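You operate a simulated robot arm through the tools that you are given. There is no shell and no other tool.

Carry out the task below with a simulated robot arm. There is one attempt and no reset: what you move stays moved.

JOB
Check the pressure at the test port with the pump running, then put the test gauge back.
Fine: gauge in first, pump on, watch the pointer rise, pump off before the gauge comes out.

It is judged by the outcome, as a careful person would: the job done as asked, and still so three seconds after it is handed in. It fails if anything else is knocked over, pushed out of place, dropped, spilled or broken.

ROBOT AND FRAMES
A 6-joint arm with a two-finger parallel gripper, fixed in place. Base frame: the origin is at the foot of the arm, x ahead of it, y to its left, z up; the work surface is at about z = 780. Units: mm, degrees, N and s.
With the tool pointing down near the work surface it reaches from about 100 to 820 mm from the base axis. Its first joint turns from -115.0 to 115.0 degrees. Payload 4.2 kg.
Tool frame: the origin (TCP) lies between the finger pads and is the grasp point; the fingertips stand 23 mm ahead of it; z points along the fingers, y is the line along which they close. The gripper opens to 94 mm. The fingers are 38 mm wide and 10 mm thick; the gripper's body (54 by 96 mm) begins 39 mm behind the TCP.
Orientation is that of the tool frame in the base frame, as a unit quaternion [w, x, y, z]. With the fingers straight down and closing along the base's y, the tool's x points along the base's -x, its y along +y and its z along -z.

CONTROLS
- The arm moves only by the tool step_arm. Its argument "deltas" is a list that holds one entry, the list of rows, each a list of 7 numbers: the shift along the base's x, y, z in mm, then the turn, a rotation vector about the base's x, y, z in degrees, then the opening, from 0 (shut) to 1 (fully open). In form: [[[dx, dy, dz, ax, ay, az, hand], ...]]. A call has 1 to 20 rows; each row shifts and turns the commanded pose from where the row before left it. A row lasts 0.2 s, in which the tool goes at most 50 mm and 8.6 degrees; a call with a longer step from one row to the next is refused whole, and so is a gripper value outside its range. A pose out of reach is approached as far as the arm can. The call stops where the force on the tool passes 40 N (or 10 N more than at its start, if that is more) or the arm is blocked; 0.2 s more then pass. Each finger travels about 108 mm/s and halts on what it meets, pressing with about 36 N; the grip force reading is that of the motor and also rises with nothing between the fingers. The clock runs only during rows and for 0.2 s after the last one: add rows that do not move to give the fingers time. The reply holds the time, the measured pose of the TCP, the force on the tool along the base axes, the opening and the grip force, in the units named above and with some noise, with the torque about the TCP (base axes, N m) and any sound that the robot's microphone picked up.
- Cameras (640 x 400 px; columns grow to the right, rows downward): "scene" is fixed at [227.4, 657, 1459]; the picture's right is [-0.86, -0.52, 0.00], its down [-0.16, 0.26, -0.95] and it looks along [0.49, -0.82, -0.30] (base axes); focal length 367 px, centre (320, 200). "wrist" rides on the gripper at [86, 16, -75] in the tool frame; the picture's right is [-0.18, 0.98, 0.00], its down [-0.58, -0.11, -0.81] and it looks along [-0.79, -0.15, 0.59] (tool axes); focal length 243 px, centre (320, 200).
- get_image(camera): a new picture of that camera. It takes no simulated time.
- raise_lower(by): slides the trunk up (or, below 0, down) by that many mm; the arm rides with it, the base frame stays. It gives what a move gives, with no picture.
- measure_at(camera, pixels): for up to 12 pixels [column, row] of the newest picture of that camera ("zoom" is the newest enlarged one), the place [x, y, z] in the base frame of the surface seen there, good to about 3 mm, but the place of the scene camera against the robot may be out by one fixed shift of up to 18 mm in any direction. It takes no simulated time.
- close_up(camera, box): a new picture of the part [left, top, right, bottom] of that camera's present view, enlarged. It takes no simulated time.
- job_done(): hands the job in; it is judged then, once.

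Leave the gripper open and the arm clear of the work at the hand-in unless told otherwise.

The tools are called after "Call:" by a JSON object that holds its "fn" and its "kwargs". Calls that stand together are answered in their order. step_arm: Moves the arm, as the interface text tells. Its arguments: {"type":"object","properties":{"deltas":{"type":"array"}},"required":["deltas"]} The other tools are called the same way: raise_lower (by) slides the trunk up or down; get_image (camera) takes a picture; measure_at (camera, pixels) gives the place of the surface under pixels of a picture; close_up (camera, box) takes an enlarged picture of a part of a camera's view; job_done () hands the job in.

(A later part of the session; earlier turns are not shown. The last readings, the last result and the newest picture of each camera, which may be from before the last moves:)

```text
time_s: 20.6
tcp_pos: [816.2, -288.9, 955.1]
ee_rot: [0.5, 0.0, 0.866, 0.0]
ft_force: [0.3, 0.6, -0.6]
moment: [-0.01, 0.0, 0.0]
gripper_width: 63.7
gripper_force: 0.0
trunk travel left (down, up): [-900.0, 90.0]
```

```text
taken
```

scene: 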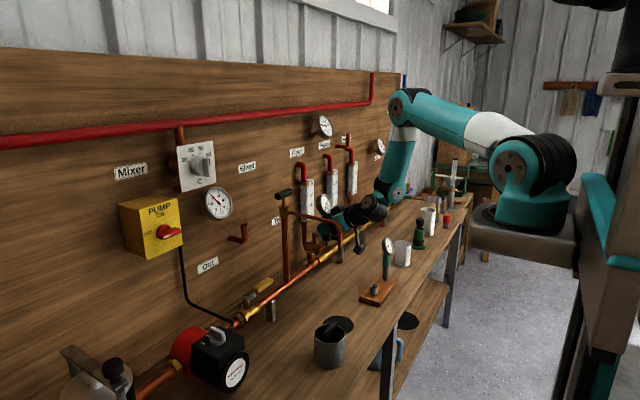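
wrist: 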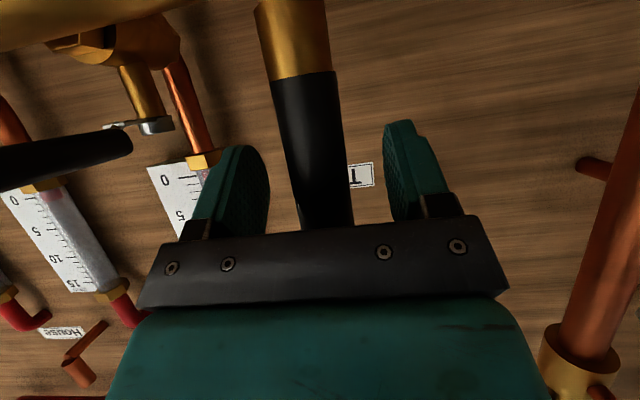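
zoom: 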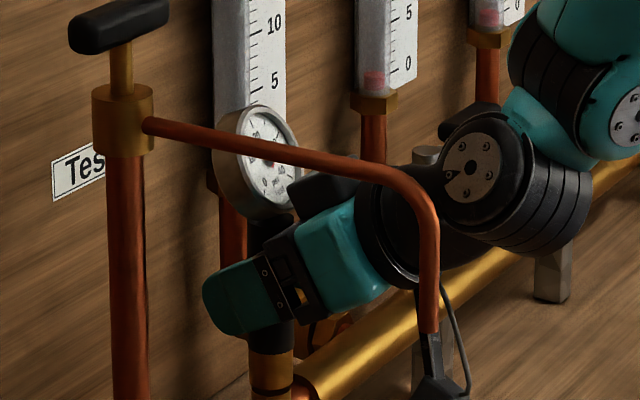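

The gauge stands upright in the port, and both fingers are clear of it. I'll retreat straight back along -x.

Call:
{"fn": "step_arm", "kwargs": {"deltas": [[[-10, 0, 0, 0, 0, 0, 0.68], [-20, 0, 0, 0, 0, 0, 0.68], [-30, 0, 0, 0, 0, 0, 0.68], [-35, 0, 0, 0, 0, 0, 0.68], [-40, 0, 0, 0, 0, 0, 0.68], [-40, 0, 0, 0, 0, 0, 0.68], [-40, 0, 0, 0, 0, 0, 0.68], [0, 0, 0, 0, 0, 0, 0.68]]]}}

Call:
{"fn": "get_image", "kwargs": {"camera": "wrist"}}

Call:
{"fn": "get_image", "kwargs": {"camera": "scene"}}

Call:
{"fn": "close_up", "kwargs": {"camera": "scene", "box": [290, 200, 350, 254]}}

```text
time_s: 22.4
tcp_pos: [599.9, -289.7, 955.6]
ee_rot: [0.5, 0.0, 0.866, 0.0]
ft_force: [0.7, 0.5, 0.0]
moment: [0.03, 0.02, 0.01]
gripper_width: 64.2
gripper_force: 0.1
trunk travel left (down, up): [-900.0, 90.0]
```

```text
taken
```

wrist: 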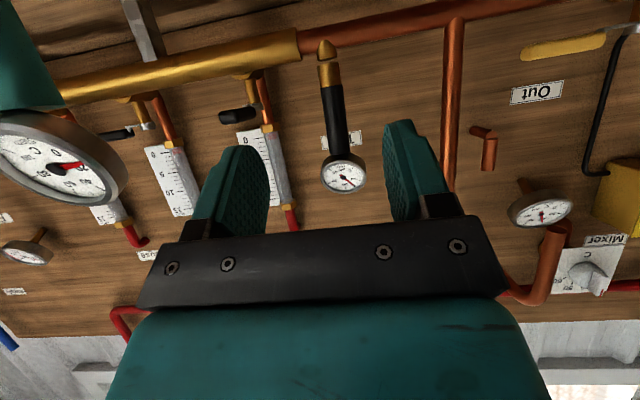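

```text
taken
```

scene: 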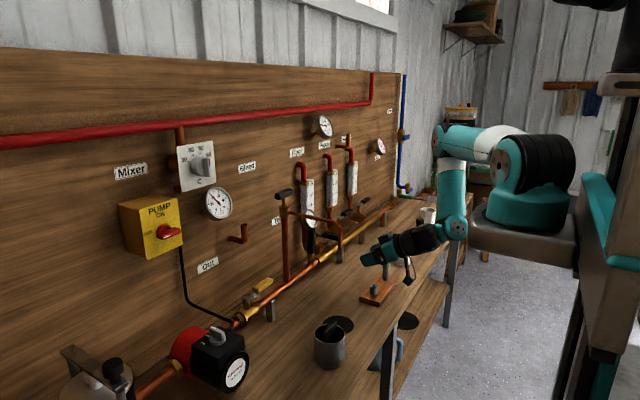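

```text
7.41 times, centred on (320, 227) of scene
```

zoom: 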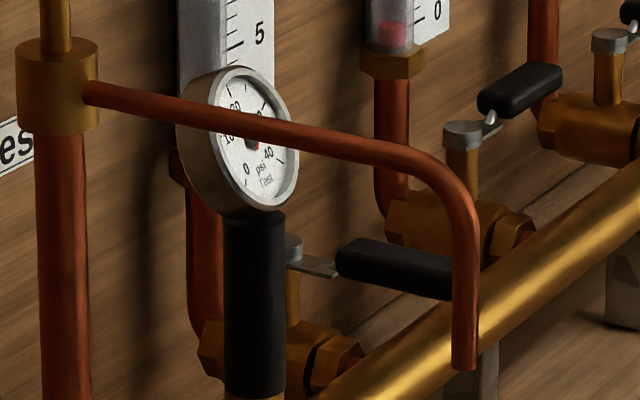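

The gauge stays in the port. I'll read the pointer before the pump is on.

Call:
{"fn": "close_up", "kwargs": {"camera": "wrist", "box": [308, 145, 380, 200]}}

Call:
{"fn": "close_up", "kwargs": {"camera": "wrist", "box": [300, 20, 400, 110]}}

Call:
{"fn": "close_up", "kwargs": {"camera": "scene", "box": [300, 205, 324, 230]}}

```text
7.27 times, centred on (344, 172) of wrist
```

zoom: 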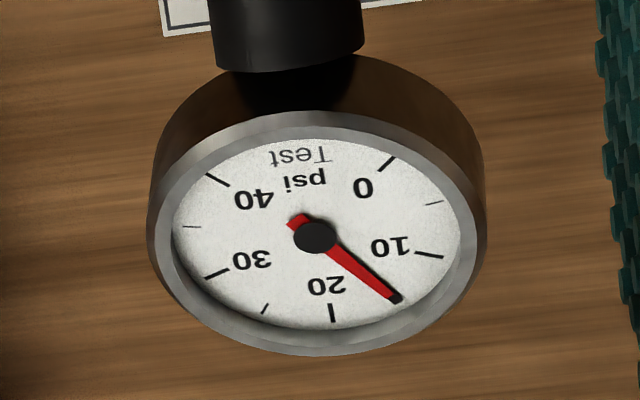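

```text
4.44 times, centred on (350, 65) of wrist
```

zoom: 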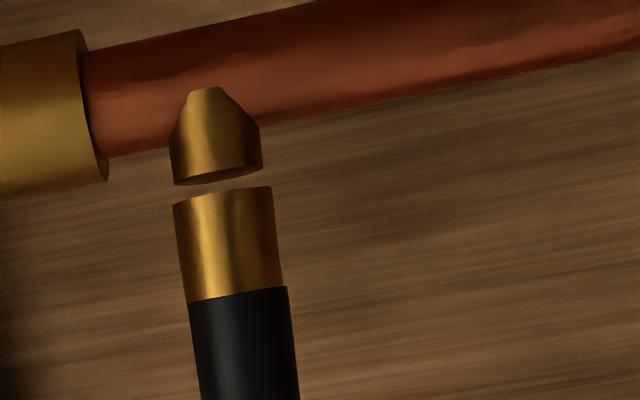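

```text
16.00 times, centred on (312, 218) of scene
```

zoom: 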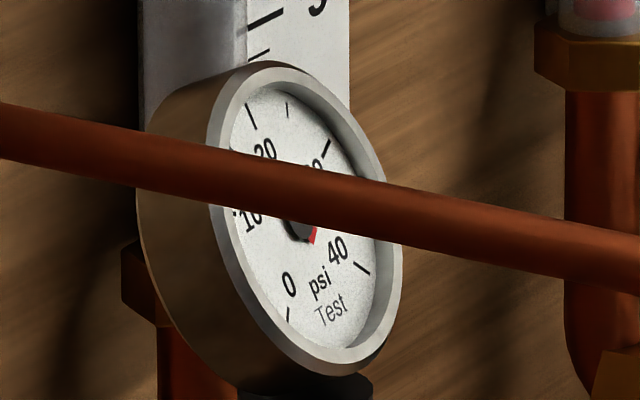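

The gauge reads about 15 psi static with the pump off, which is my baseline. Next is the pump switch. I'll back off and rise well clear of the bleed spout (x≥635), then swing left to y≈200.

Call:
{"fn": "step_arm", "kwargs": {"deltas": [[[-20, 0, 30, 0, 0, 0, 0.68], [-20, 0, 38, 0, 0, 0, 0.68], [-20, 0, 38, 0, 0, 0, 0.68], [0, 30, 38, 0, 0, 0, 0.68], [0, 45, 0, 0, 0, 0, 0.68], [0, 45, 0, 0, 0, 0, 0.68], [0, 45, 0, 0, 0, 0, 0.68], [0, 45, 0, 0, 0, 0, 0.68], [0, 45, 0, 0, 0, 0, 0.68], [0, 45, 0, 0, 0, 0, 0.68], [0, 45, 0, 0, 0, 0, 0.68], [0, 45, 0, 0, 0, 0, 0.68], [0, 45, 0, 0, 0, 0, 0.68], [0, 45, 0, 0, 0, 0, 0.68], [0, 0, 0, 0, 0, 0, 0.68]]]}}

Call:
{"fn": "get_image", "kwargs": {"camera": "wrist"}}

Call:
{"fn": "get_image", "kwargs": {"camera": "scene"}}

```text
time_s: 24.1
tcp_pos: [607.9, -183.6, 1097.8]
ee_rot: [0.491, -0.003, 0.871, 0.0]
ft_force: [-11.4, 2.3, 10.1]
moment: [0.29, -0.25, 0.51]
gripper_width: 65.6
gripper_force: 1.3
out of reach, approached as far as the arm can: row 4, 5, 6, 7, 8
trunk travel left (down, up): [-900.0, 90.0]
stopped in row 8: the force on the tool passed its limit at 67 N (the readings are from after the stop); the commanded pose is now the measured one
```

```text
taken
```

wrist: 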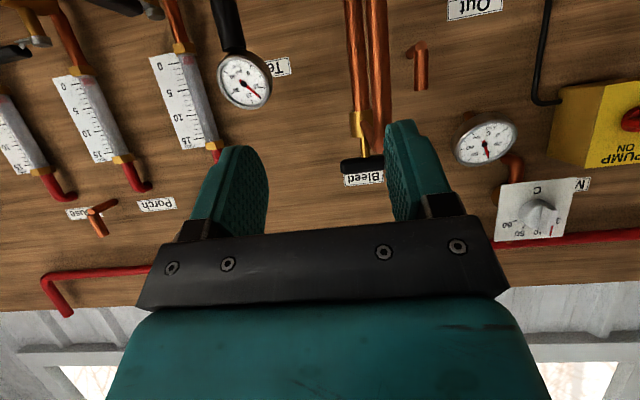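

```text
taken
```

scene: 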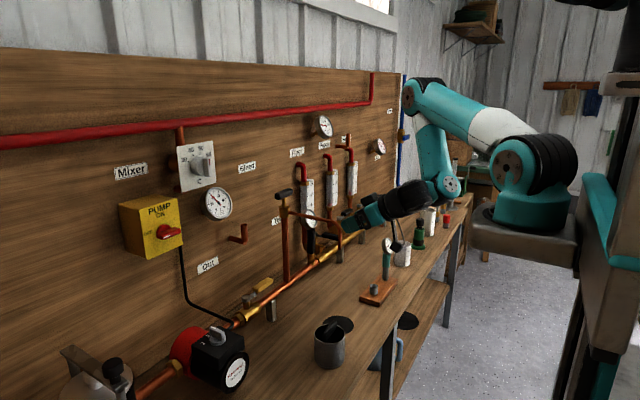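

The commanded point was inside the arm's inner reach, so the arm drifted outward to x=608 and a finger pressed on the bleed spout. I'll stop and check whether the spout moved.

Call:
{"fn": "close_up", "kwargs": {"camera": "scene", "box": [260, 180, 350, 270]}}

Call:
{"fn": "close_up", "kwargs": {"camera": "wrist", "box": [330, 0, 450, 220]}}

```text
4.44 times, centred on (305, 225) of scene
```

zoom: 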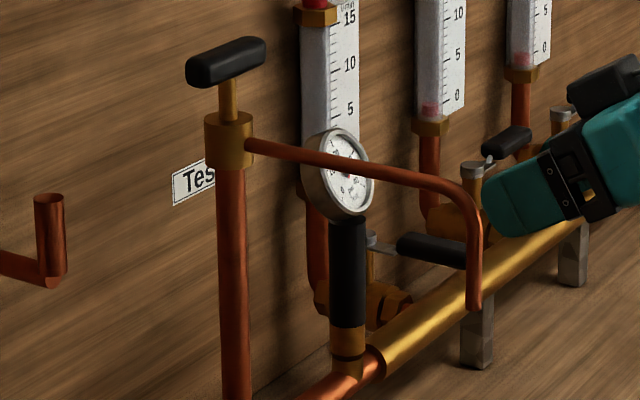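

```text
1.82 times, centred on (390, 110) of wrist
```

zoom: 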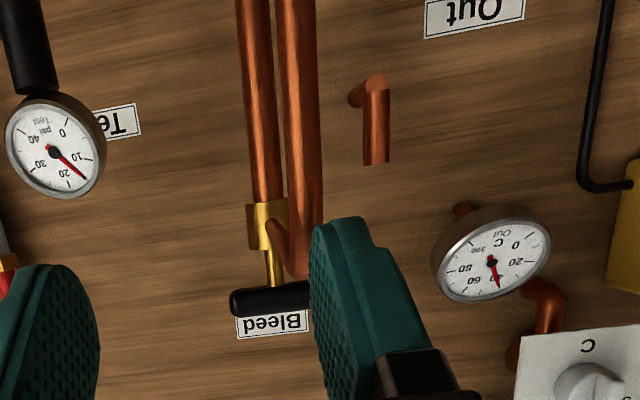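

The spout, T-handle and gauge sit exactly where they were in the first close-up, so nothing was displaced. I'll back out the way I came (-y, slightly -x) to release the contact.

Call:
{"fn": "step_arm", "kwargs": {"deltas": [[[-2, -10, 0, 0, 0, 0, 0.68], [-3, -20, 0, 0, 0, 0, 0.68], [-3, -30, 0, 0, 0, 0, 0.68], [0, -20, 0, 0, 0, 0, 0.68], [0, 0, 0, 0, 0, 0, 0.68]]]}}

Call:
{"fn": "close_up", "kwargs": {"camera": "scene", "box": [260, 180, 350, 270]}}

```text
time_s: 25.3
tcp_pos: [601.5, -264.8, 1096.5]
ee_rot: [0.492, -0.002, 0.871, -0.002]
ft_force: [-0.5, 0.0, -0.4]
moment: [0.03, 0.02, 0.0]
gripper_width: 63.8
gripper_force: 0.0
trunk travel left (down, up): [-900.0, 90.0]
```

```text
4.44 times, centred on (305, 225) of scene
```

zoom: 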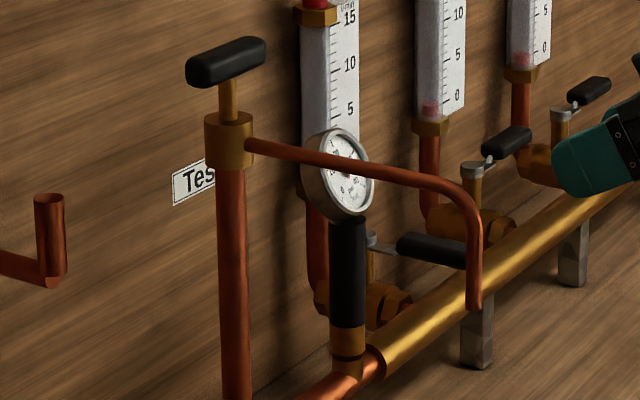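

Contact is released and the readings are back to zero. I'll rotate the tool back to straight down, rise to z≈1250 and shift to x≈535. There the arm has room to cross safely above and in front of the spout.

Call:
{"fn": "step_arm", "kwargs": {"deltas": [[[0, 0, 19, 0, 7.36, 0, 0.68], [0, 0, 19, 0, 7.36, 0, 0.68], [0, 0, 19, 0, 7.36, 0, 0.68], [0, 0, 19, 0, 7.36, 0, 0.68], [0, 0, 19, 0, 7.36, 0, 0.68], [0, 0, 19, 0, 7.36, 0, 0.68], [0, 0, 19, 0, 7.36, 0, 0.68], [0, 0, 20, 0, 7.36, 0, 0.68], [-22, 0, 0, 0, 0, 0, 0.68], [-22, 0, 0, 0, 0, 0, 0.68], [-22, 0, 0, 0, 0, 0, 0.68], [0, 0, 0, 0, 0, 0, 0.68]]]}}

```text
time_s: 27.9
tcp_pos: [535.8, -263.9, 1249.2]
ee_rot: [0.0, -0.002, 1.0, -0.002]
ft_force: [-0.1, 0.1, 0.1]
moment: [0.0, -0.03, 0.0]
gripper_width: 64.0
gripper_force: 0.1
trunk travel left (down, up): [-900.0, 90.0]
```

The tool is straight down at (536,-264,1249). Next I'll cross to y≈+217 at this height.

Call:
{"fn": "step_arm", "kwargs": {"deltas": [[[0, 40, 0, 0, 0, 0, 0.68], [0, 40, 0, 0, 0, 0, 0.68], [0, 40, 0, 0, 0, 0, 0.68], [0, 40, 0, 0, 0, 0, 0.68], [0, 40, 0, 0, 0, 0, 0.68], [0, 40, 0, 0, 0, 0, 0.68], [0, 40, 0, 0, 0, 0, 0.68], [0, 40, 0, 0, 0, 0, 0.68], [0, 40, 0, 0, 0, 0, 0.68], [0, 40, 0, 0, 0, 0, 0.68], [0, 40, 0, 0, 0, 0, 0.68], [0, 40, 0, 0, 0, 0, 0.68], [0, 0, 0, 0, 0, 0, 0.68]]]}}

Call:
{"fn": "get_image", "kwargs": {"camera": "wrist"}}

Call:
{"fn": "get_image", "kwargs": {"camera": "scene"}}

```text
time_s: 30.7
tcp_pos: [535.9, 215.9, 1248.9]
ee_rot: [-0.001, -0.003, 1.0, -0.001]
ft_force: [0.8, -0.2, 0.1]
moment: [0.01, 0.03, -0.01]
gripper_width: 64.0
gripper_force: 0.1
trunk travel left (down, up): [-900.0, 90.0]
```

```text
taken
```

wrist: 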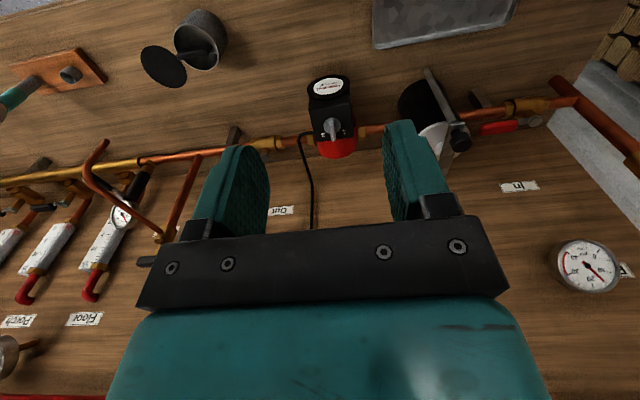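

```text
taken
```

scene: 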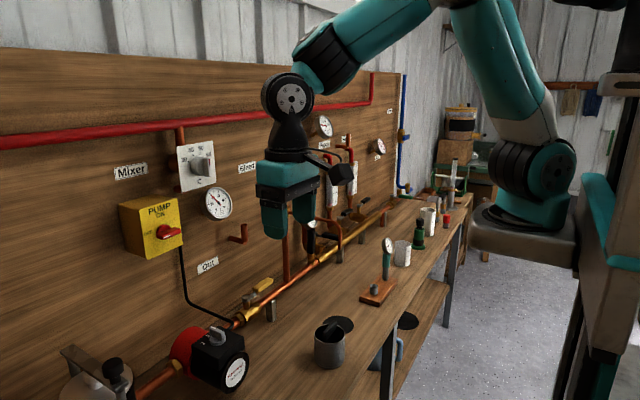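

All clear. I'll tilt the tool to horizontal while moving to about (690,216,1165), which is 165 mm short of the switch knob.

Call:
{"fn": "step_arm", "kwargs": {"deltas": [[[13, 0, -7, 0, -7.5, 0, 0.68], [13, 0, -7, 0, -7.5, 0, 0.68], [13, 0, -7, 0, -7.5, 0, 0.68], [13, 0, -7, 0, -7.5, 0, 0.68], [13, 0, -7, 0, -7.5, 0, 0.68], [13, 0, -7, 0, -7.5, 0, 0.68], [13, 0, -7, 0, -7.5, 0, 0.68], [13, 0, -7, 0, -7.5, 0, 0.68], [13, 0, -7, 0, -7.5, 0, 0.68], [13, 0, -7, 0, -7.5, 0, 0.68], [13, 0, -7, 0, -7.5, 0, 0.68], [13, 0, -7, 0, -7.5, 0, 0.68], [0, 0, 0, 0, 0, 0, 0.68]]]}}

Call:
{"fn": "get_image", "kwargs": {"camera": "wrist"}}

Call:
{"fn": "get_image", "kwargs": {"camera": "scene"}}

```text
time_s: 33.5
tcp_pos: [691.1, 216.4, 1166.9]
ee_rot: [0.707, -0.002, 0.707, -0.002]
ft_force: [-0.3, -0.3, 0.5]
moment: [-0.01, 0.01, -0.01]
gripper_width: 64.0
gripper_force: 0.0
trunk travel left (down, up): [-900.0, 90.0]
```

```text
taken
```

wrist: 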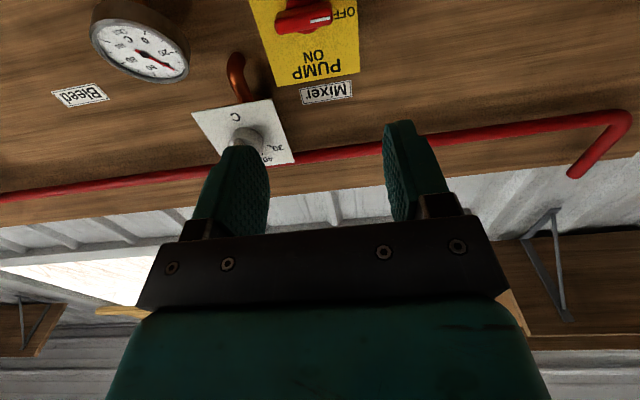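

```text
taken
```

scene: 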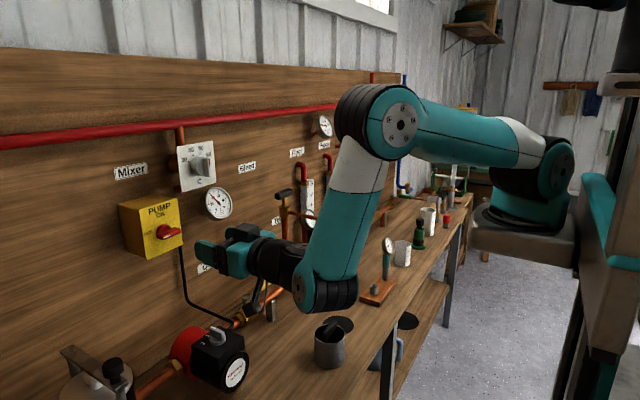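

The switch is visible at wrist (303,18). I'll zoom in and measure the red handle.

Call:
{"fn": "close_up", "kwargs": {"camera": "wrist", "box": [240, 0, 370, 80]}}

```text
4.92 times, centred on (305, 40) of wrist
```

zoom: 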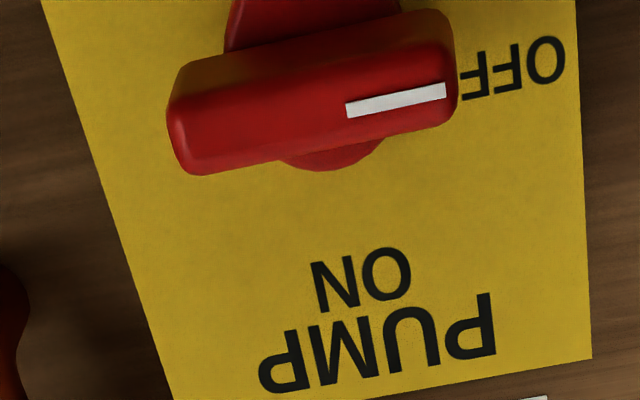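

Call:
{"fn": "measure_at", "kwargs": {"camera": "zoom", "pixels": [[185, 135], [445, 95], [310, 115], [310, 100], [310, 60], [310, 140], [200, 170], [440, 25], [310, 30], [330, 160], [430, 200], [200, 250]]}}

Call:
{"fn": "measure_at", "kwargs": {"camera": "wrist", "pixels": [[303, 10], [290, 25], [320, 18], [303, 3], [303, 30], [340, 40], [280, 60], [350, 70], [235, 115], [140, 45], [243, 140], [255, 10]]}}

```text
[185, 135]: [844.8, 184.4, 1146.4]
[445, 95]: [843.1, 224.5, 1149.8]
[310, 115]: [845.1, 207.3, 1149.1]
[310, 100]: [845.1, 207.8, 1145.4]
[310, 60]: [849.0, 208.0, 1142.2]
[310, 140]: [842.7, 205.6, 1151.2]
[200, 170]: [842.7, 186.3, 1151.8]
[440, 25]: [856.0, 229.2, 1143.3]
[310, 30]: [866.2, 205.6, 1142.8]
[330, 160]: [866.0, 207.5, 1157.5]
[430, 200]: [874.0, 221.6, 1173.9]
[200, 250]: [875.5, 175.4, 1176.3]
```

```text
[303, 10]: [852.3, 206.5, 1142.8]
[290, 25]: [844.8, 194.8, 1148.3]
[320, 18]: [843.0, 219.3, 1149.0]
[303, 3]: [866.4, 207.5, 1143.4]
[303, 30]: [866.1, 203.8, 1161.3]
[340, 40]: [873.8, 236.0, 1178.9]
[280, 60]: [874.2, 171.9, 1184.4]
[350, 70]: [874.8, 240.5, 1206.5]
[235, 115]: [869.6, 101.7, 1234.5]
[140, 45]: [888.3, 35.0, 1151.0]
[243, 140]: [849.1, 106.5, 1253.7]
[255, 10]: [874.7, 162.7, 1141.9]
```

The box face is at x≈874.5. The red bar is centred at about (y=206.5, z=1147.5), runs from y≈183 to 229, is about 12 mm thick, and its front face is at x≈843.5. OFF is to the left (+y) and ON is up. I'll roll the tool -90° about x so the fingers close vertically, and line up with the knob axis.

Call:
{"fn": "step_arm", "kwargs": {"deltas": [[[0, -0.8, -1.6, -7.5, 0, 0, 0.5], [0, -0.8, -1.6, -7.5, 0, 0, 0.5], [0, -0.8, -1.6, -7.5, 0, 0, 0.5], [0, -0.8, -1.6, -7.5, 0, 0, 0.5], [0, -0.8, -1.6, -7.5, 0, 0, 0.5], [0, -0.8, -1.6, -7.5, 0, 0, 0.5], [0, -0.8, -1.6, -7.5, 0, 0, 0.5], [0, -0.8, -1.6, -7.5, 0, 0, 0.5], [0, -0.8, -1.6, -7.5, 0, 0, 0.5], [0, -0.8, -1.6, -7.5, 0, 0, 0.5], [0, -0.9, -1.7, -7.5, 0, 0, 0.5], [0, -1, -1.7, -7.5, 0, 0, 0.5], [0, 0, 0, 0, 0, 0, 0.5]]]}}

Call:
{"fn": "get_image", "kwargs": {"camera": "wrist"}}

```text
time_s: 36.3
tcp_pos: [699.1, 210.8, 1149.0]
ee_rot: [-0.497, 0.502, -0.5, 0.501]
ft_force: [0.0, 0.5, -0.4]
moment: [0.01, 0.01, -0.02]
gripper_width: 46.7
gripper_force: 0.0
out of reach, approached as far as the arm can: row 7, 10
trunk travel left (down, up): [-900.0, 90.0]
```

```text
taken
```

wrist: 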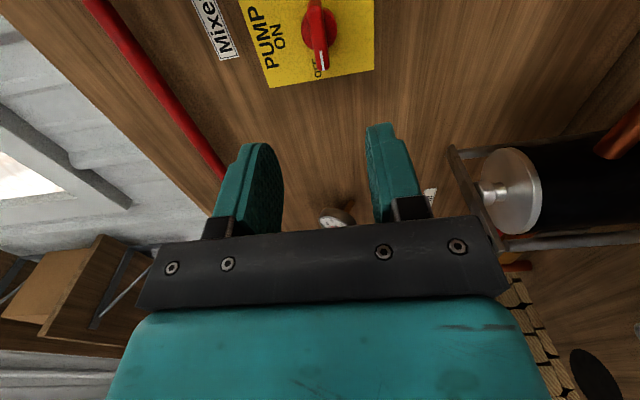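

The roll worked and the camera now looks along the bar. I'll measure the bar again from this view for precise alignment.

Call:
{"fn": "measure_at", "kwargs": {"camera": "wrist", "pixels": [[320, 60], [320, 50], [318, 35], [318, 20], [316, 5], [310, 40], [326, 40], [308, 30], [328, 30], [320, 66], [335, 20], [304, 20]]}}

Call:
{"fn": "close_up", "kwargs": {"camera": "wrist", "box": [270, 0, 370, 90]}}

```text
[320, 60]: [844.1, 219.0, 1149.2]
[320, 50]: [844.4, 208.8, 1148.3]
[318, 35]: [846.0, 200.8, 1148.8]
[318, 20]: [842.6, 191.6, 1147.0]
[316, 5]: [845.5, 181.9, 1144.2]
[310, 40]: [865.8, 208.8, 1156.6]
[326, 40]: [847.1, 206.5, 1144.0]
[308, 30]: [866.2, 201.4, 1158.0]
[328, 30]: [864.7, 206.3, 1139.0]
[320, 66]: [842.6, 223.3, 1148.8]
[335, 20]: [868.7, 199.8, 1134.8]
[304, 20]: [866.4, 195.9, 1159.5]
```

```text
4.44 times, centred on (320, 45) of wrist
```

zoom: 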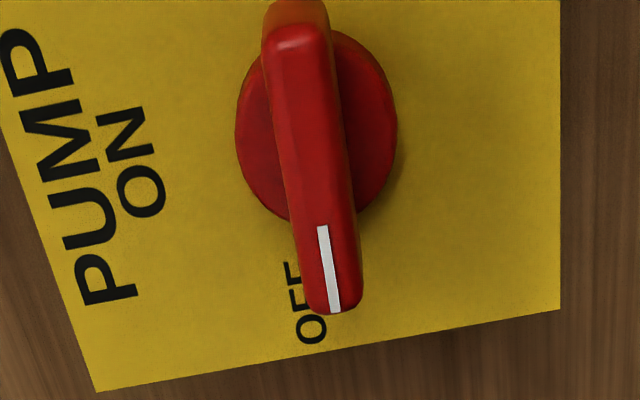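

The bar axis is at about (y=205.5, z=1148). I'll approach straight in to x≈815, then check.

Call:
{"fn": "step_arm", "kwargs": {"deltas": [[[25, -1.5, -0.3, 0, 0, 0, 0.4], [30, -1.5, -0.3, 0, 0, 0, 0.4], [30, -1.5, -0.3, 0, 0, 0, 0.4], [20, -0.5, 0, 0, 0, 0, 0.4], [11, 0, 0, 0, 0, 0, 0.4], [0, 0, 0, 0, 0, 0, 0.4]]]}}

Call:
{"fn": "get_image", "kwargs": {"camera": "wrist"}}

Call:
{"fn": "close_up", "kwargs": {"camera": "scene", "box": [110, 180, 230, 290]}}

```text
time_s: 37.7
tcp_pos: [813.4, 202.7, 1146.3]
ee_rot: [-0.499, 0.5, -0.499, 0.502]
ft_force: [-1.2, -0.7, -0.6]
moment: [-0.01, -0.01, 0.0]
gripper_width: 37.6
gripper_force: 0.1
trunk travel left (down, up): [-900.0, 90.0]
```

```text
taken
```

wrist: 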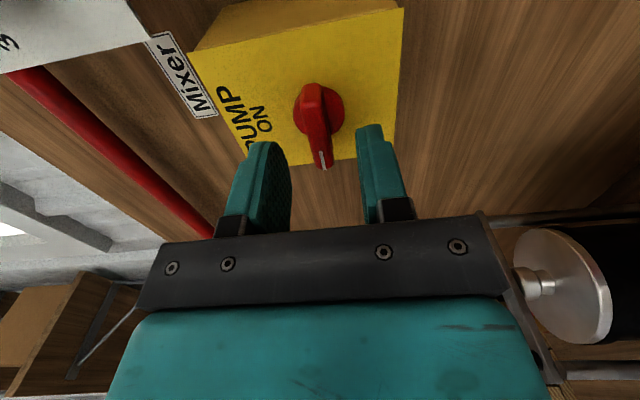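

```text
3.64 times, centred on (170, 235) of scene
```

zoom: 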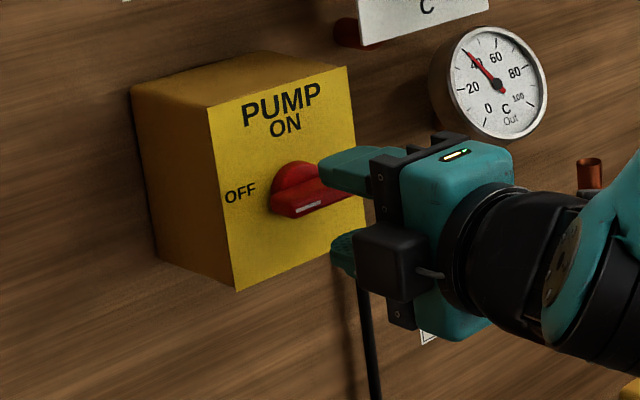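

The fingers are level with the bar, one above and one below. I'll correct by (+2.5 y, +1.5 z) and move in the last 24 mm.

Call:
{"fn": "step_arm", "kwargs": {"deltas": [[[8, 2.5, 1.5, 0, 0, 0, 0.4], [8, 0, 0, 0, 0, 0, 0.4], [8, 0, 0, 0, 0, 0, 0.4], [0, 0, 0, 0, 0, 0, 0.4], [0, 0, 0, 0, 0, 0, 0.4]]]}}

Call:
{"fn": "get_image", "kwargs": {"camera": "wrist"}}

Call:
{"fn": "close_up", "kwargs": {"camera": "scene", "box": [110, 180, 230, 290]}}

```text
time_s: 38.9
tcp_pos: [837.7, 205.9, 1148.4]
ee_rot: [-0.498, 0.501, -0.498, 0.503]
ft_force: [1.1, -0.1, -0.2]
moment: [-0.01, -0.01, 0.0]
gripper_width: 37.5
gripper_force: 0.1
trunk travel left (down, up): [-900.0, 90.0]
```

```text
taken
```

wrist: 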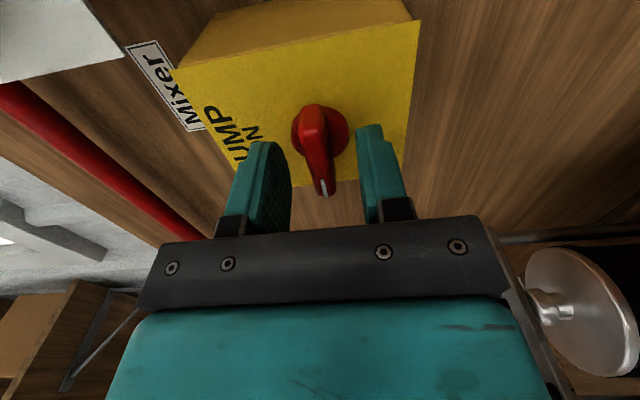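

```text
3.64 times, centred on (170, 235) of scene
```

zoom: 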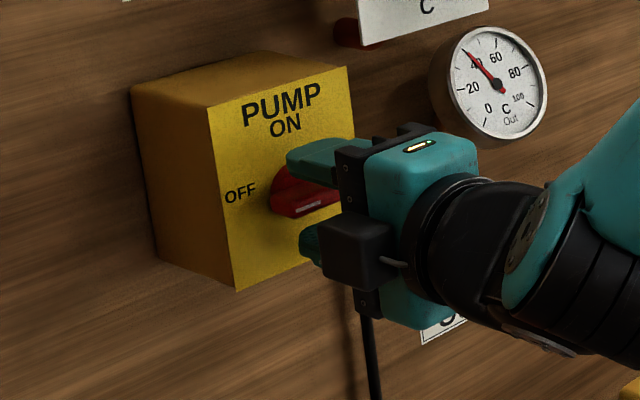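

The fingers straddle the bar in the scene view. I'll close them until they meet it.

Call:
{"fn": "step_arm", "kwargs": {"deltas": [[[0, 0, 0, 0, 0, 0, 0.2], [0, 0, 0, 0, 0, 0, 0.1], [0, 0, 0, 0, 0, 0, 0.05], [0, 0, 0, 0, 0, 0, 0.05]]]}}

Call:
{"fn": "close_up", "kwargs": {"camera": "wrist", "box": [220, 60, 440, 240]}}

```text
time_s: 39.9
tcp_pos: [836.5, 206.2, 1147.9]
ee_rot: [-0.498, 0.5, -0.499, 0.502]
ft_force: [-0.2, -0.7, -0.6]
moment: [0.27, 0.13, 0.02]
gripper_width: 11.7
gripper_force: 44.4
trunk travel left (down, up): [-900.0, 90.0]
```

```text
2.22 times, centred on (330, 150) of wrist
```

zoom: 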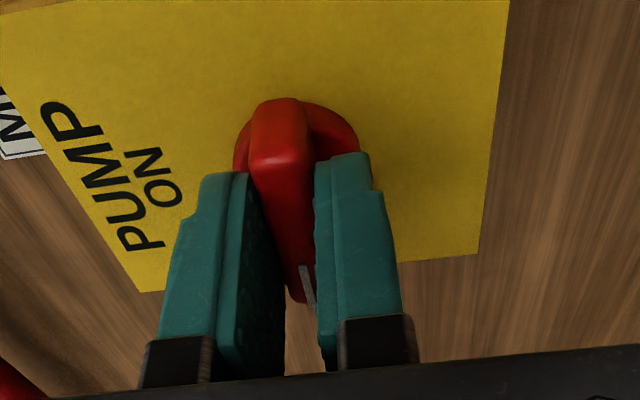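

The bar is gripped at 11.7 mm and well centred. I'll turn it clockwise as seen from the front (+x rotation, OFF toward ON), starting with 30°.

Call:
{"fn": "step_arm", "kwargs": {"deltas": [[[0, 0, 0, 7.5, 0, 0, 0.05], [0, 0, 0, 7.5, 0, 0, 0.05], [0, 0, 0, 7.5, 0, 0, 0.05], [0, 0, 0, 7.5, 0, 0, 0.05]]]}}

Call:
{"fn": "close_up", "kwargs": {"camera": "scene", "box": [110, 180, 230, 290]}}

```text
time_s: 40.9
tcp_pos: [837.3, 206.0, 1148.5]
ee_rot: [0.612, -0.354, 0.612, -0.356]
ft_force: [-2.6, -3.9, -1.2]
moment: [-0.02, -0.3, 0.78]
gripper_width: 11.9
gripper_force: 44.7
trunk travel left (down, up): [-900.0, 90.0]
```

```text
3.64 times, centred on (170, 235) of scene
```

zoom: 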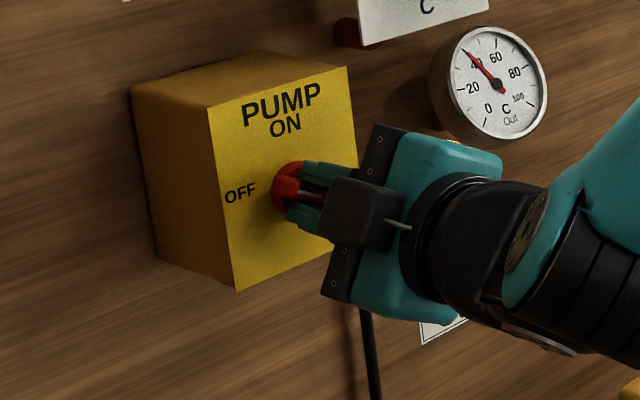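

The knob turns with the gripper and the forces stay low. I'll continue the remaining 60° to ON.

Call:
{"fn": "step_arm", "kwargs": {"deltas": [[[0, 0, 0, 7.5, 0, 0, 0.05], [0, 0, 0, 7.5, 0, 0, 0.05], [0, 0, 0, 7.5, 0, 0, 0.05], [0, 0, 0, 7.5, 0, 0, 0.05], [0, 0, 0, 7.5, 0, 0, 0.05], [0, 0, 0, 7.5, 0, 0, 0.05], [0, 0, 0, 7.5, 0, 0, 0.05], [0, 0, 0, 7.5, 0, 0, 0.05], [0, 0, 0, 0, 0, 0, 0.05]]]}}

Call:
{"fn": "close_up", "kwargs": {"camera": "scene", "box": [110, 180, 230, 290]}}

Call:
{"fn": "close_up", "kwargs": {"camera": "scene", "box": [290, 200, 350, 254]}}

```text
time_s: 42.9
tcp_pos: [836.9, 205.0, 1148.8]
ee_rot: [0.706, 0.0, 0.708, -0.003]
ft_force: [-2.5, -8.1, 5.3]
moment: [0.01, 1.25, 0.09]
gripper_width: 11.8
gripper_force: 45.3
trunk travel left (down, up): [-900.0, 90.0]
```

```text
3.64 times, centred on (170, 235) of scene
```

zoom: 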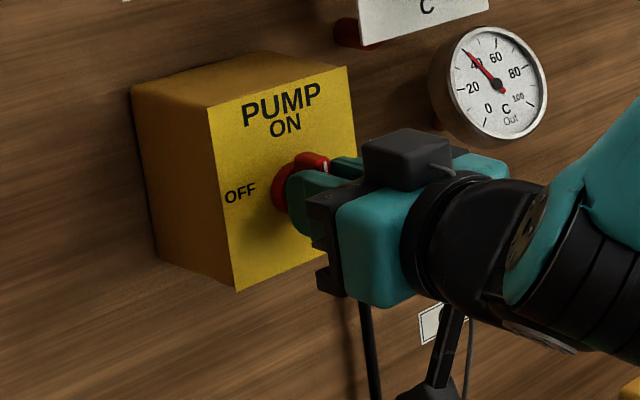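

```text
7.41 times, centred on (320, 227) of scene
```

zoom: 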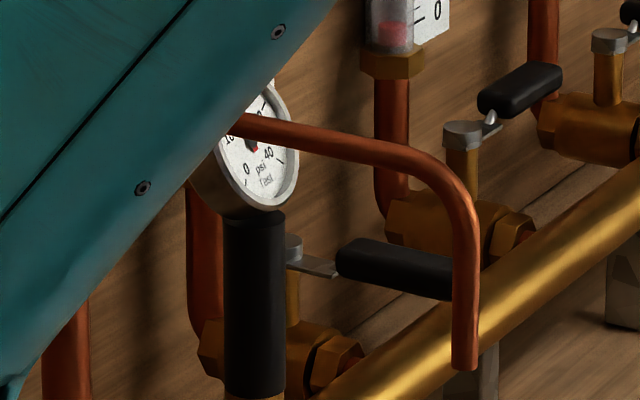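

The bar is now vertical with its white mark up (ON). The arm hides the gauge dial, so I'll open the fingers and back away while watching.

Call:
{"fn": "step_arm", "kwargs": {"deltas": [[[0, 0, 0, 0, 0, 0, 0.2], [0, 0, 0, 0, 0, 0, 0.4], [0, 0, 0, 0, 0, 0, 0.4], [-15, 0, 0, 0, 0, 0, 0.4], [-25, 0, 0, 0, 0, 0, 0.4], [-30, 0, 0, 0, 0, 0, 0.4], [-30, 0, 0, 0, 0, 0, 0.4], [0, 0, 0, 0, 0, 0, 0.4]]]}}

Call:
{"fn": "get_image", "kwargs": {"camera": "scene"}}

Call:
{"fn": "close_up", "kwargs": {"camera": "scene", "box": [110, 180, 230, 290]}}

Call:
{"fn": "close_up", "kwargs": {"camera": "scene", "box": [290, 200, 350, 254]}}

Call:
{"fn": "get_image", "kwargs": {"camera": "wrist"}}

```text
time_s: 44.7
tcp_pos: [737.0, 206.2, 1148.7]
ee_rot: [0.706, -0.002, 0.708, -0.002]
ft_force: [0.5, 0.4, -0.2]
moment: [0.03, -0.04, 0.03]
gripper_width: 37.6
gripper_force: 0.1
trunk travel left (down, up): [-900.0, 90.0]
```

```text
taken
```

scene: 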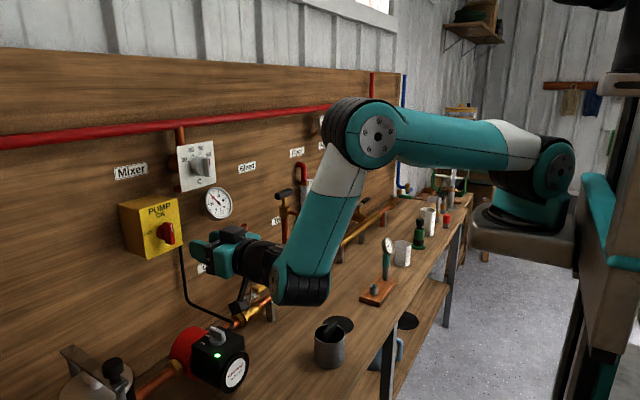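

```text
3.64 times, centred on (170, 235) of scene
```

zoom: 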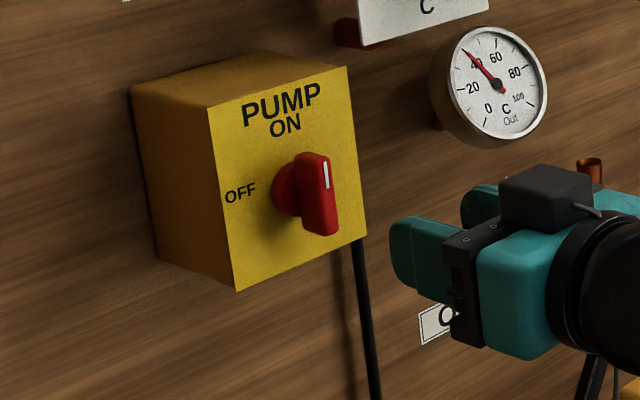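

```text
7.41 times, centred on (320, 227) of scene
```

zoom: 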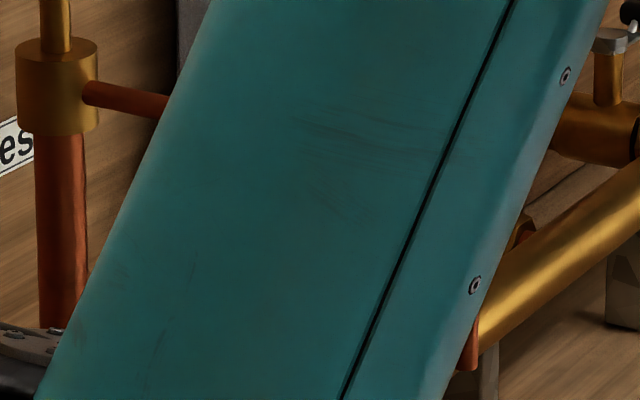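

```text
taken
```

wrist: 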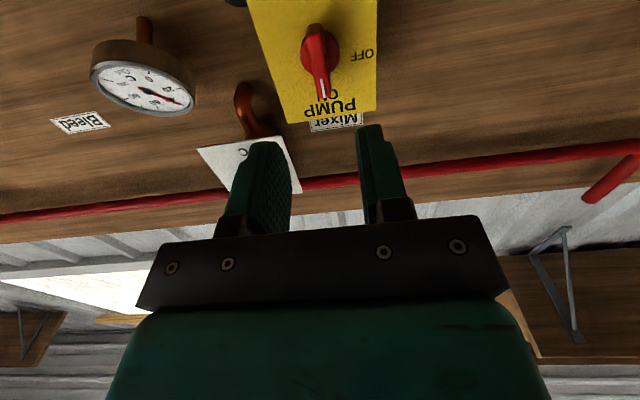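

The switch points to ON and the pump's green lamp at scene (218,355) is lit, so the pump is running. The arm blocks the view of the gauge. I'll fold the tool back to straight down, where the wrist camera can see the dial.

Call:
{"fn": "step_arm", "kwargs": {"deltas": [[[-16.4, 0, 8, 0, 7.5, 0, 0.4], [-16.4, 0, 8, 0, 7.5, 0, 0.4], [-16.4, 0, 8, 0, 7.5, 0, 0.4], [-16.4, 0, 8, 0, 7.5, 0, 0.4], [-16.4, 0, 8, 0, 7.5, 0, 0.4], [-16.4, 0, 8, 0, 7.5, 0, 0.4], [-16.4, 0, 8, 0, 7.5, 0, 0.4], [-16.4, 0, 8, 0, 7.5, 0, 0.4], [-16.4, 0, 8, 0, 7.5, 0, 0.4], [-16.4, 0, 8, 0, 7.5, 0, 0.4], [-16.4, 0, 8, 0, 7.5, 0, 0.4], [-16.4, 0, 8, 0, 7.5, 0, 0.4], [0, 0, 0, 0, 0, 0, 0.4]]]}}

Call:
{"fn": "get_image", "kwargs": {"camera": "wrist"}}

Call:
{"fn": "get_image", "kwargs": {"camera": "scene"}}

```text
time_s: 47.5
tcp_pos: [539.2, 205.6, 1244.0]
ee_rot: [-0.002, -0.003, 1.0, -0.001]
ft_force: [0.1, 0.0, -0.4]
moment: [-0.02, 0.03, 0.0]
gripper_width: 37.5
gripper_force: 0.0
trunk travel left (down, up): [-900.0, 90.0]
```

```text
taken
```

wrist: 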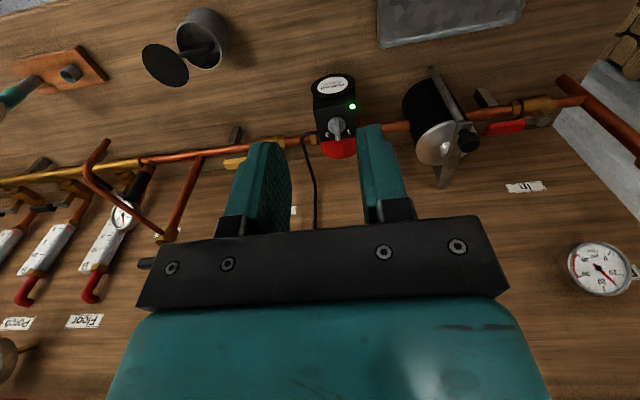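

```text
taken
```

scene: 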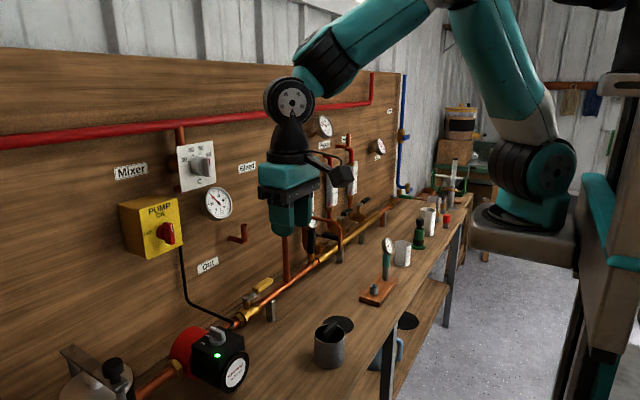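

The pump lamp is lit in the wrist view at (352,106), and the gauge dial is visible at (122,215). I'll zoom in on it.

Call:
{"fn": "close_up", "kwargs": {"camera": "wrist", "box": [98, 195, 146, 235]}}

Call:
{"fn": "close_up", "kwargs": {"camera": "wrist", "box": [0, 130, 200, 310]}}

Call:
{"fn": "close_up", "kwargs": {"camera": "wrist", "box": [300, 60, 380, 160]}}

```text
10.00 times, centred on (122, 215) of wrist
```

zoom: 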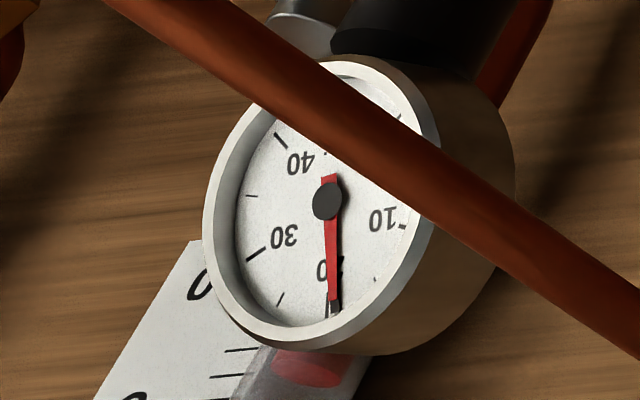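

```text
2.22 times, centred on (100, 220) of wrist
```

zoom: 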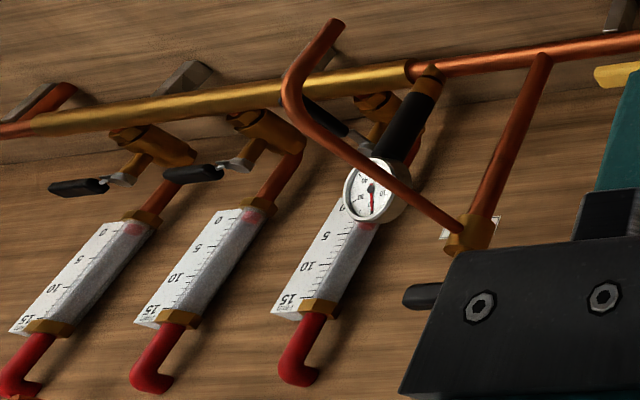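

```text
4.00 times, centred on (340, 110) of wrist
```

zoom: 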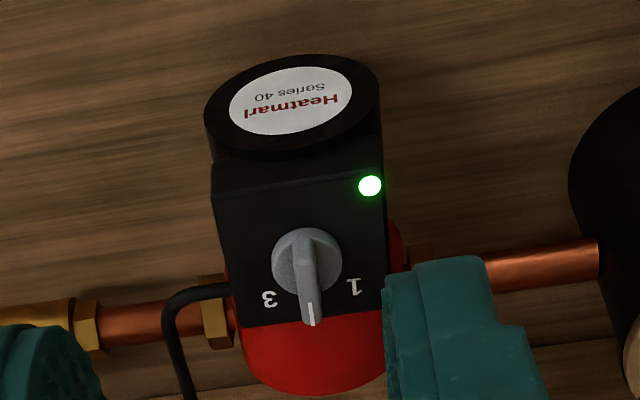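

The pointer has risen from about 15 psi (pump off) to about 20 psi. I'll wait two seconds to see it settle.

Call:
{"fn": "step_arm", "kwargs": {"deltas": [[[0, 0, 0, 0, 0, 0, 0.4], [0, 0, 0, 0, 0, 0, 0.4], [0, 0, 0, 0, 0, 0, 0.4], [0, 0, 0, 0, 0, 0, 0.4], [0, 0, 0, 0, 0, 0, 0.4], [0, 0, 0, 0, 0, 0, 0.4], [0, 0, 0, 0, 0, 0, 0.4], [0, 0, 0, 0, 0, 0, 0.4], [0, 0, 0, 0, 0, 0, 0.4], [0, 0, 0, 0, 0, 0, 0.4]]]}}

Call:
{"fn": "close_up", "kwargs": {"camera": "wrist", "box": [98, 195, 146, 235]}}

```text
time_s: 49.7
tcp_pos: [540.0, 205.7, 1244.6]
ee_rot: [-0.002, -0.002, 1.0, -0.001]
ft_force: [0.7, 0.0, 0.6]
moment: [0.01, 0.01, 0.0]
gripper_width: 37.6
gripper_force: 0.2
trunk travel left (down, up): [-900.0, 90.0]
```

```text
10.00 times, centred on (122, 215) of wrist
```

zoom: 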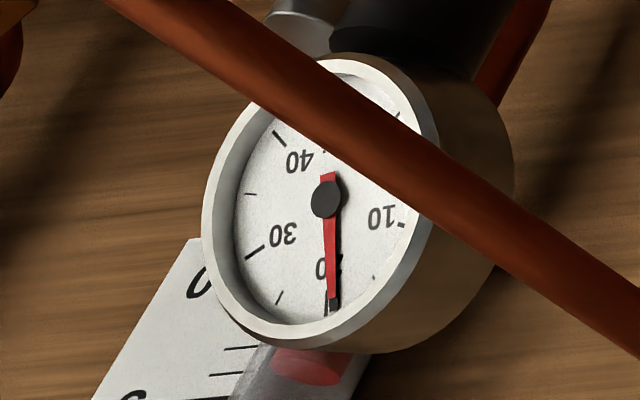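

The pointer is steady at about 20 psi with the pump running, against about 15 psi static. Now I'll turn the pump off, first bringing the tool back to horizontal in front of the switch.

Call:
{"fn": "step_arm", "kwargs": {"deltas": [[[13, 0, -8, 0, -7.5, 0, 0.4], [13, 0, -8, 0, -7.5, 0, 0.4], [13, 0, -8, 0, -7.5, 0, 0.4], [13, 0, -8, 0, -7.5, 0, 0.4], [13, 0, -8, 0, -7.5, 0, 0.4], [13, 0, -8, 0, -7.5, 0, 0.4], [13, 0, -8, 0, -7.5, 0, 0.4], [13, 0, -8, 0, -7.5, 0, 0.4], [13, 0, -8, 0, -7.5, 0, 0.4], [13, 0, -8, 0, -7.5, 0, 0.4], [13, 0, -8, 0, -7.5, 0, 0.4], [13, 0, -8, 0, -7.5, 0, 0.4], [0, 0, 0, 0, 0, 0, 0.4]]]}}

Call:
{"fn": "get_image", "kwargs": {"camera": "wrist"}}

```text
time_s: 52.5
tcp_pos: [698.3, 207.8, 1149.6]
ee_rot: [0.705, -0.001, 0.709, -0.002]
ft_force: [0.5, -0.6, -0.1]
moment: [0.0, -0.01, 0.01]
gripper_width: 37.3
gripper_force: 0.0
trunk travel left (down, up): [-900.0, 90.0]
```

```text
taken
```

wrist: 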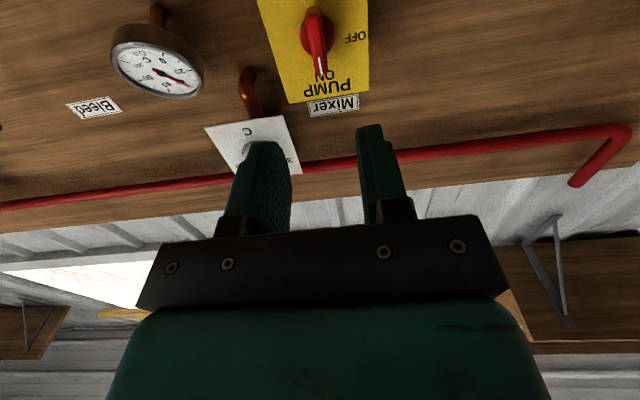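

Lined up. I'll approach the vertical bar with one finger on each side and go straight in to x≈837.

Call:
{"fn": "step_arm", "kwargs": {"deltas": [[[30, -1, -0.7, 0, 0, 0, 0.4], [30, -1, -0.6, 0, 0, 0, 0.4], [30, 0, 0, 0, 0, 0, 0.4], [20, 0, 0, 0, 0, 0, 0.4], [0, 0, 0, 0, 0, 0, 0.4]]]}}

Call:
{"fn": "get_image", "kwargs": {"camera": "wrist"}}

Call:
{"fn": "close_up", "kwargs": {"camera": "scene", "box": [110, 180, 230, 290]}}

```text
time_s: 53.7
tcp_pos: [806.2, 203.7, 1147.1]
ee_rot: [0.707, -0.001, 0.708, -0.002]
ft_force: [0.2, -0.2, -0.3]
moment: [0.0, -0.01, 0.04]
gripper_width: 37.6
gripper_force: 0.1
trunk travel left (down, up): [-900.0, 90.0]
```

```text
taken
```

wrist: 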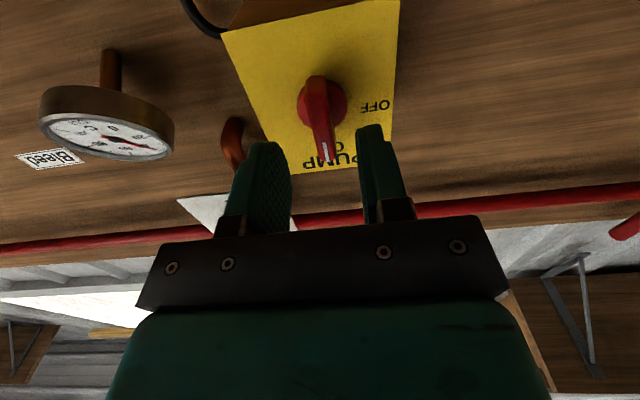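

```text
3.64 times, centred on (170, 235) of scene
```

zoom: 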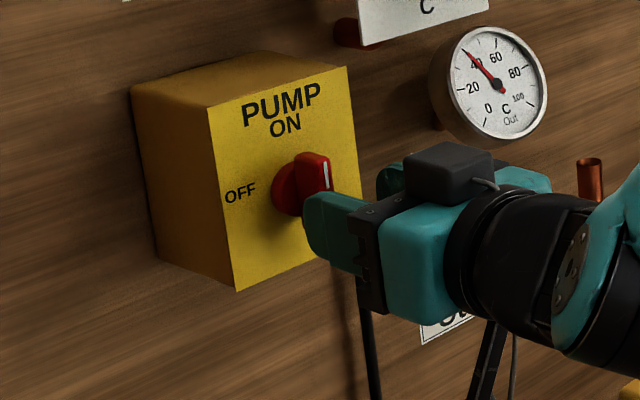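

The bar is between the fingers. I'll move in the remaining 31 mm with a small correction, then close on it.

Call:
{"fn": "step_arm", "kwargs": {"deltas": [[[10, 2, 1, 0, 0, 0, 0.4], [10, 0, 0, 0, 0, 0, 0.4], [11, 0, 0, 0, 0, 0, 0.4], [0, 0, 0, 0, 0, 0, 0.4], [0, 0, 0, 0, 0, 0, 0.2], [0, 0, 0, 0, 0, 0, 0.1], [0, 0, 0, 0, 0, 0, 0.05], [0, 0, 0, 0, 0, 0, 0.05]]]}}

Call:
{"fn": "close_up", "kwargs": {"camera": "wrist", "box": [220, 60, 440, 240]}}

```text
time_s: 55.5
tcp_pos: [836.9, 204.7, 1148.5]
ee_rot: [0.706, 0.0, 0.708, -0.004]
ft_force: [0.0, -5.4, -1.0]
moment: [-0.01, -0.2, 0.1]
gripper_width: 11.8
gripper_force: 45.0
trunk travel left (down, up): [-900.0, 90.0]
```

```text
2.22 times, centred on (330, 150) of wrist
```

zoom: 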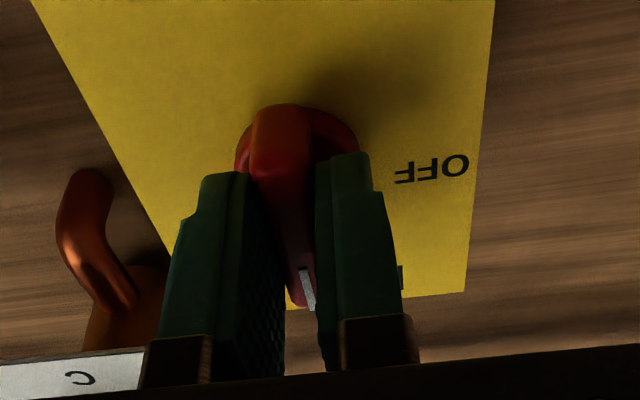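

The bar is gripped at 11.8 mm. I'll turn it back -90° to OFF.

Call:
{"fn": "step_arm", "kwargs": {"deltas": [[[0, 0, 0, -7.5, 0, 0, 0.05], [0, 0, 0, -7.5, 0, 0, 0.05], [0, 0, 0, -7.5, 0, 0, 0.05], [0, 0, 0, -7.5, 0, 0, 0.05], [0, 0, 0, -7.5, 0, 0, 0.05], [0, 0, 0, -7.5, 0, 0, 0.05], [0, 0, 0, -7.5, 0, 0, 0.05], [0, 0, 0, -7.5, 0, 0, 0.05], [0, 0, 0, -7.5, 0, 0, 0.05], [0, 0, 0, -7.5, 0, 0, 0.05], [0, 0, 0, -7.5, 0, 0, 0.05], [0, 0, 0, -7.5, 0, 0, 0.05], [0, 0, 0, 0, 0, 0, 0.05]]]}}

Call:
{"fn": "close_up", "kwargs": {"camera": "scene", "box": [110, 180, 230, 290]}}

Call:
{"fn": "close_up", "kwargs": {"camera": "scene", "box": [160, 310, 270, 400]}}

```text
time_s: 58.3
tcp_pos: [836.6, 204.5, 1148.3]
ee_rot: [-0.498, 0.5, -0.499, 0.503]
ft_force: [-0.2, -8.3, -2.8]
moment: [0.35, 0.24, -1.62]
gripper_width: 11.9
gripper_force: 45.0
trunk travel left (down, up): [-900.0, 90.0]
```

```text
3.64 times, centred on (170, 235) of scene
```

zoom: 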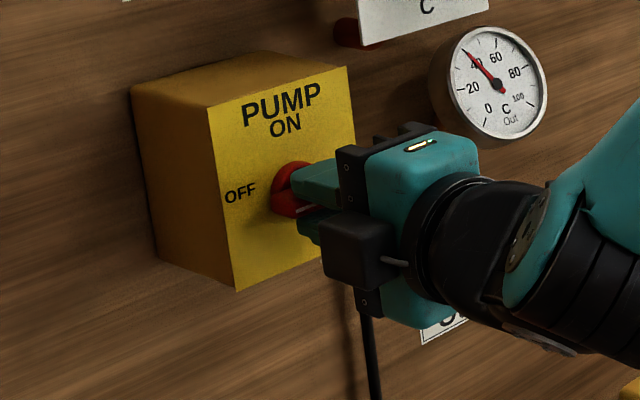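

```text
4.44 times, centred on (215, 355) of scene
```

zoom: 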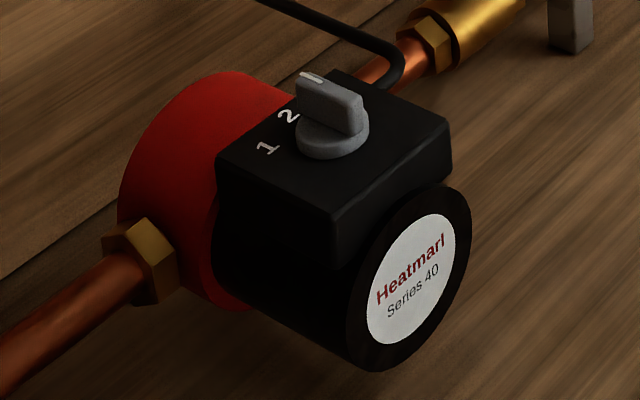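

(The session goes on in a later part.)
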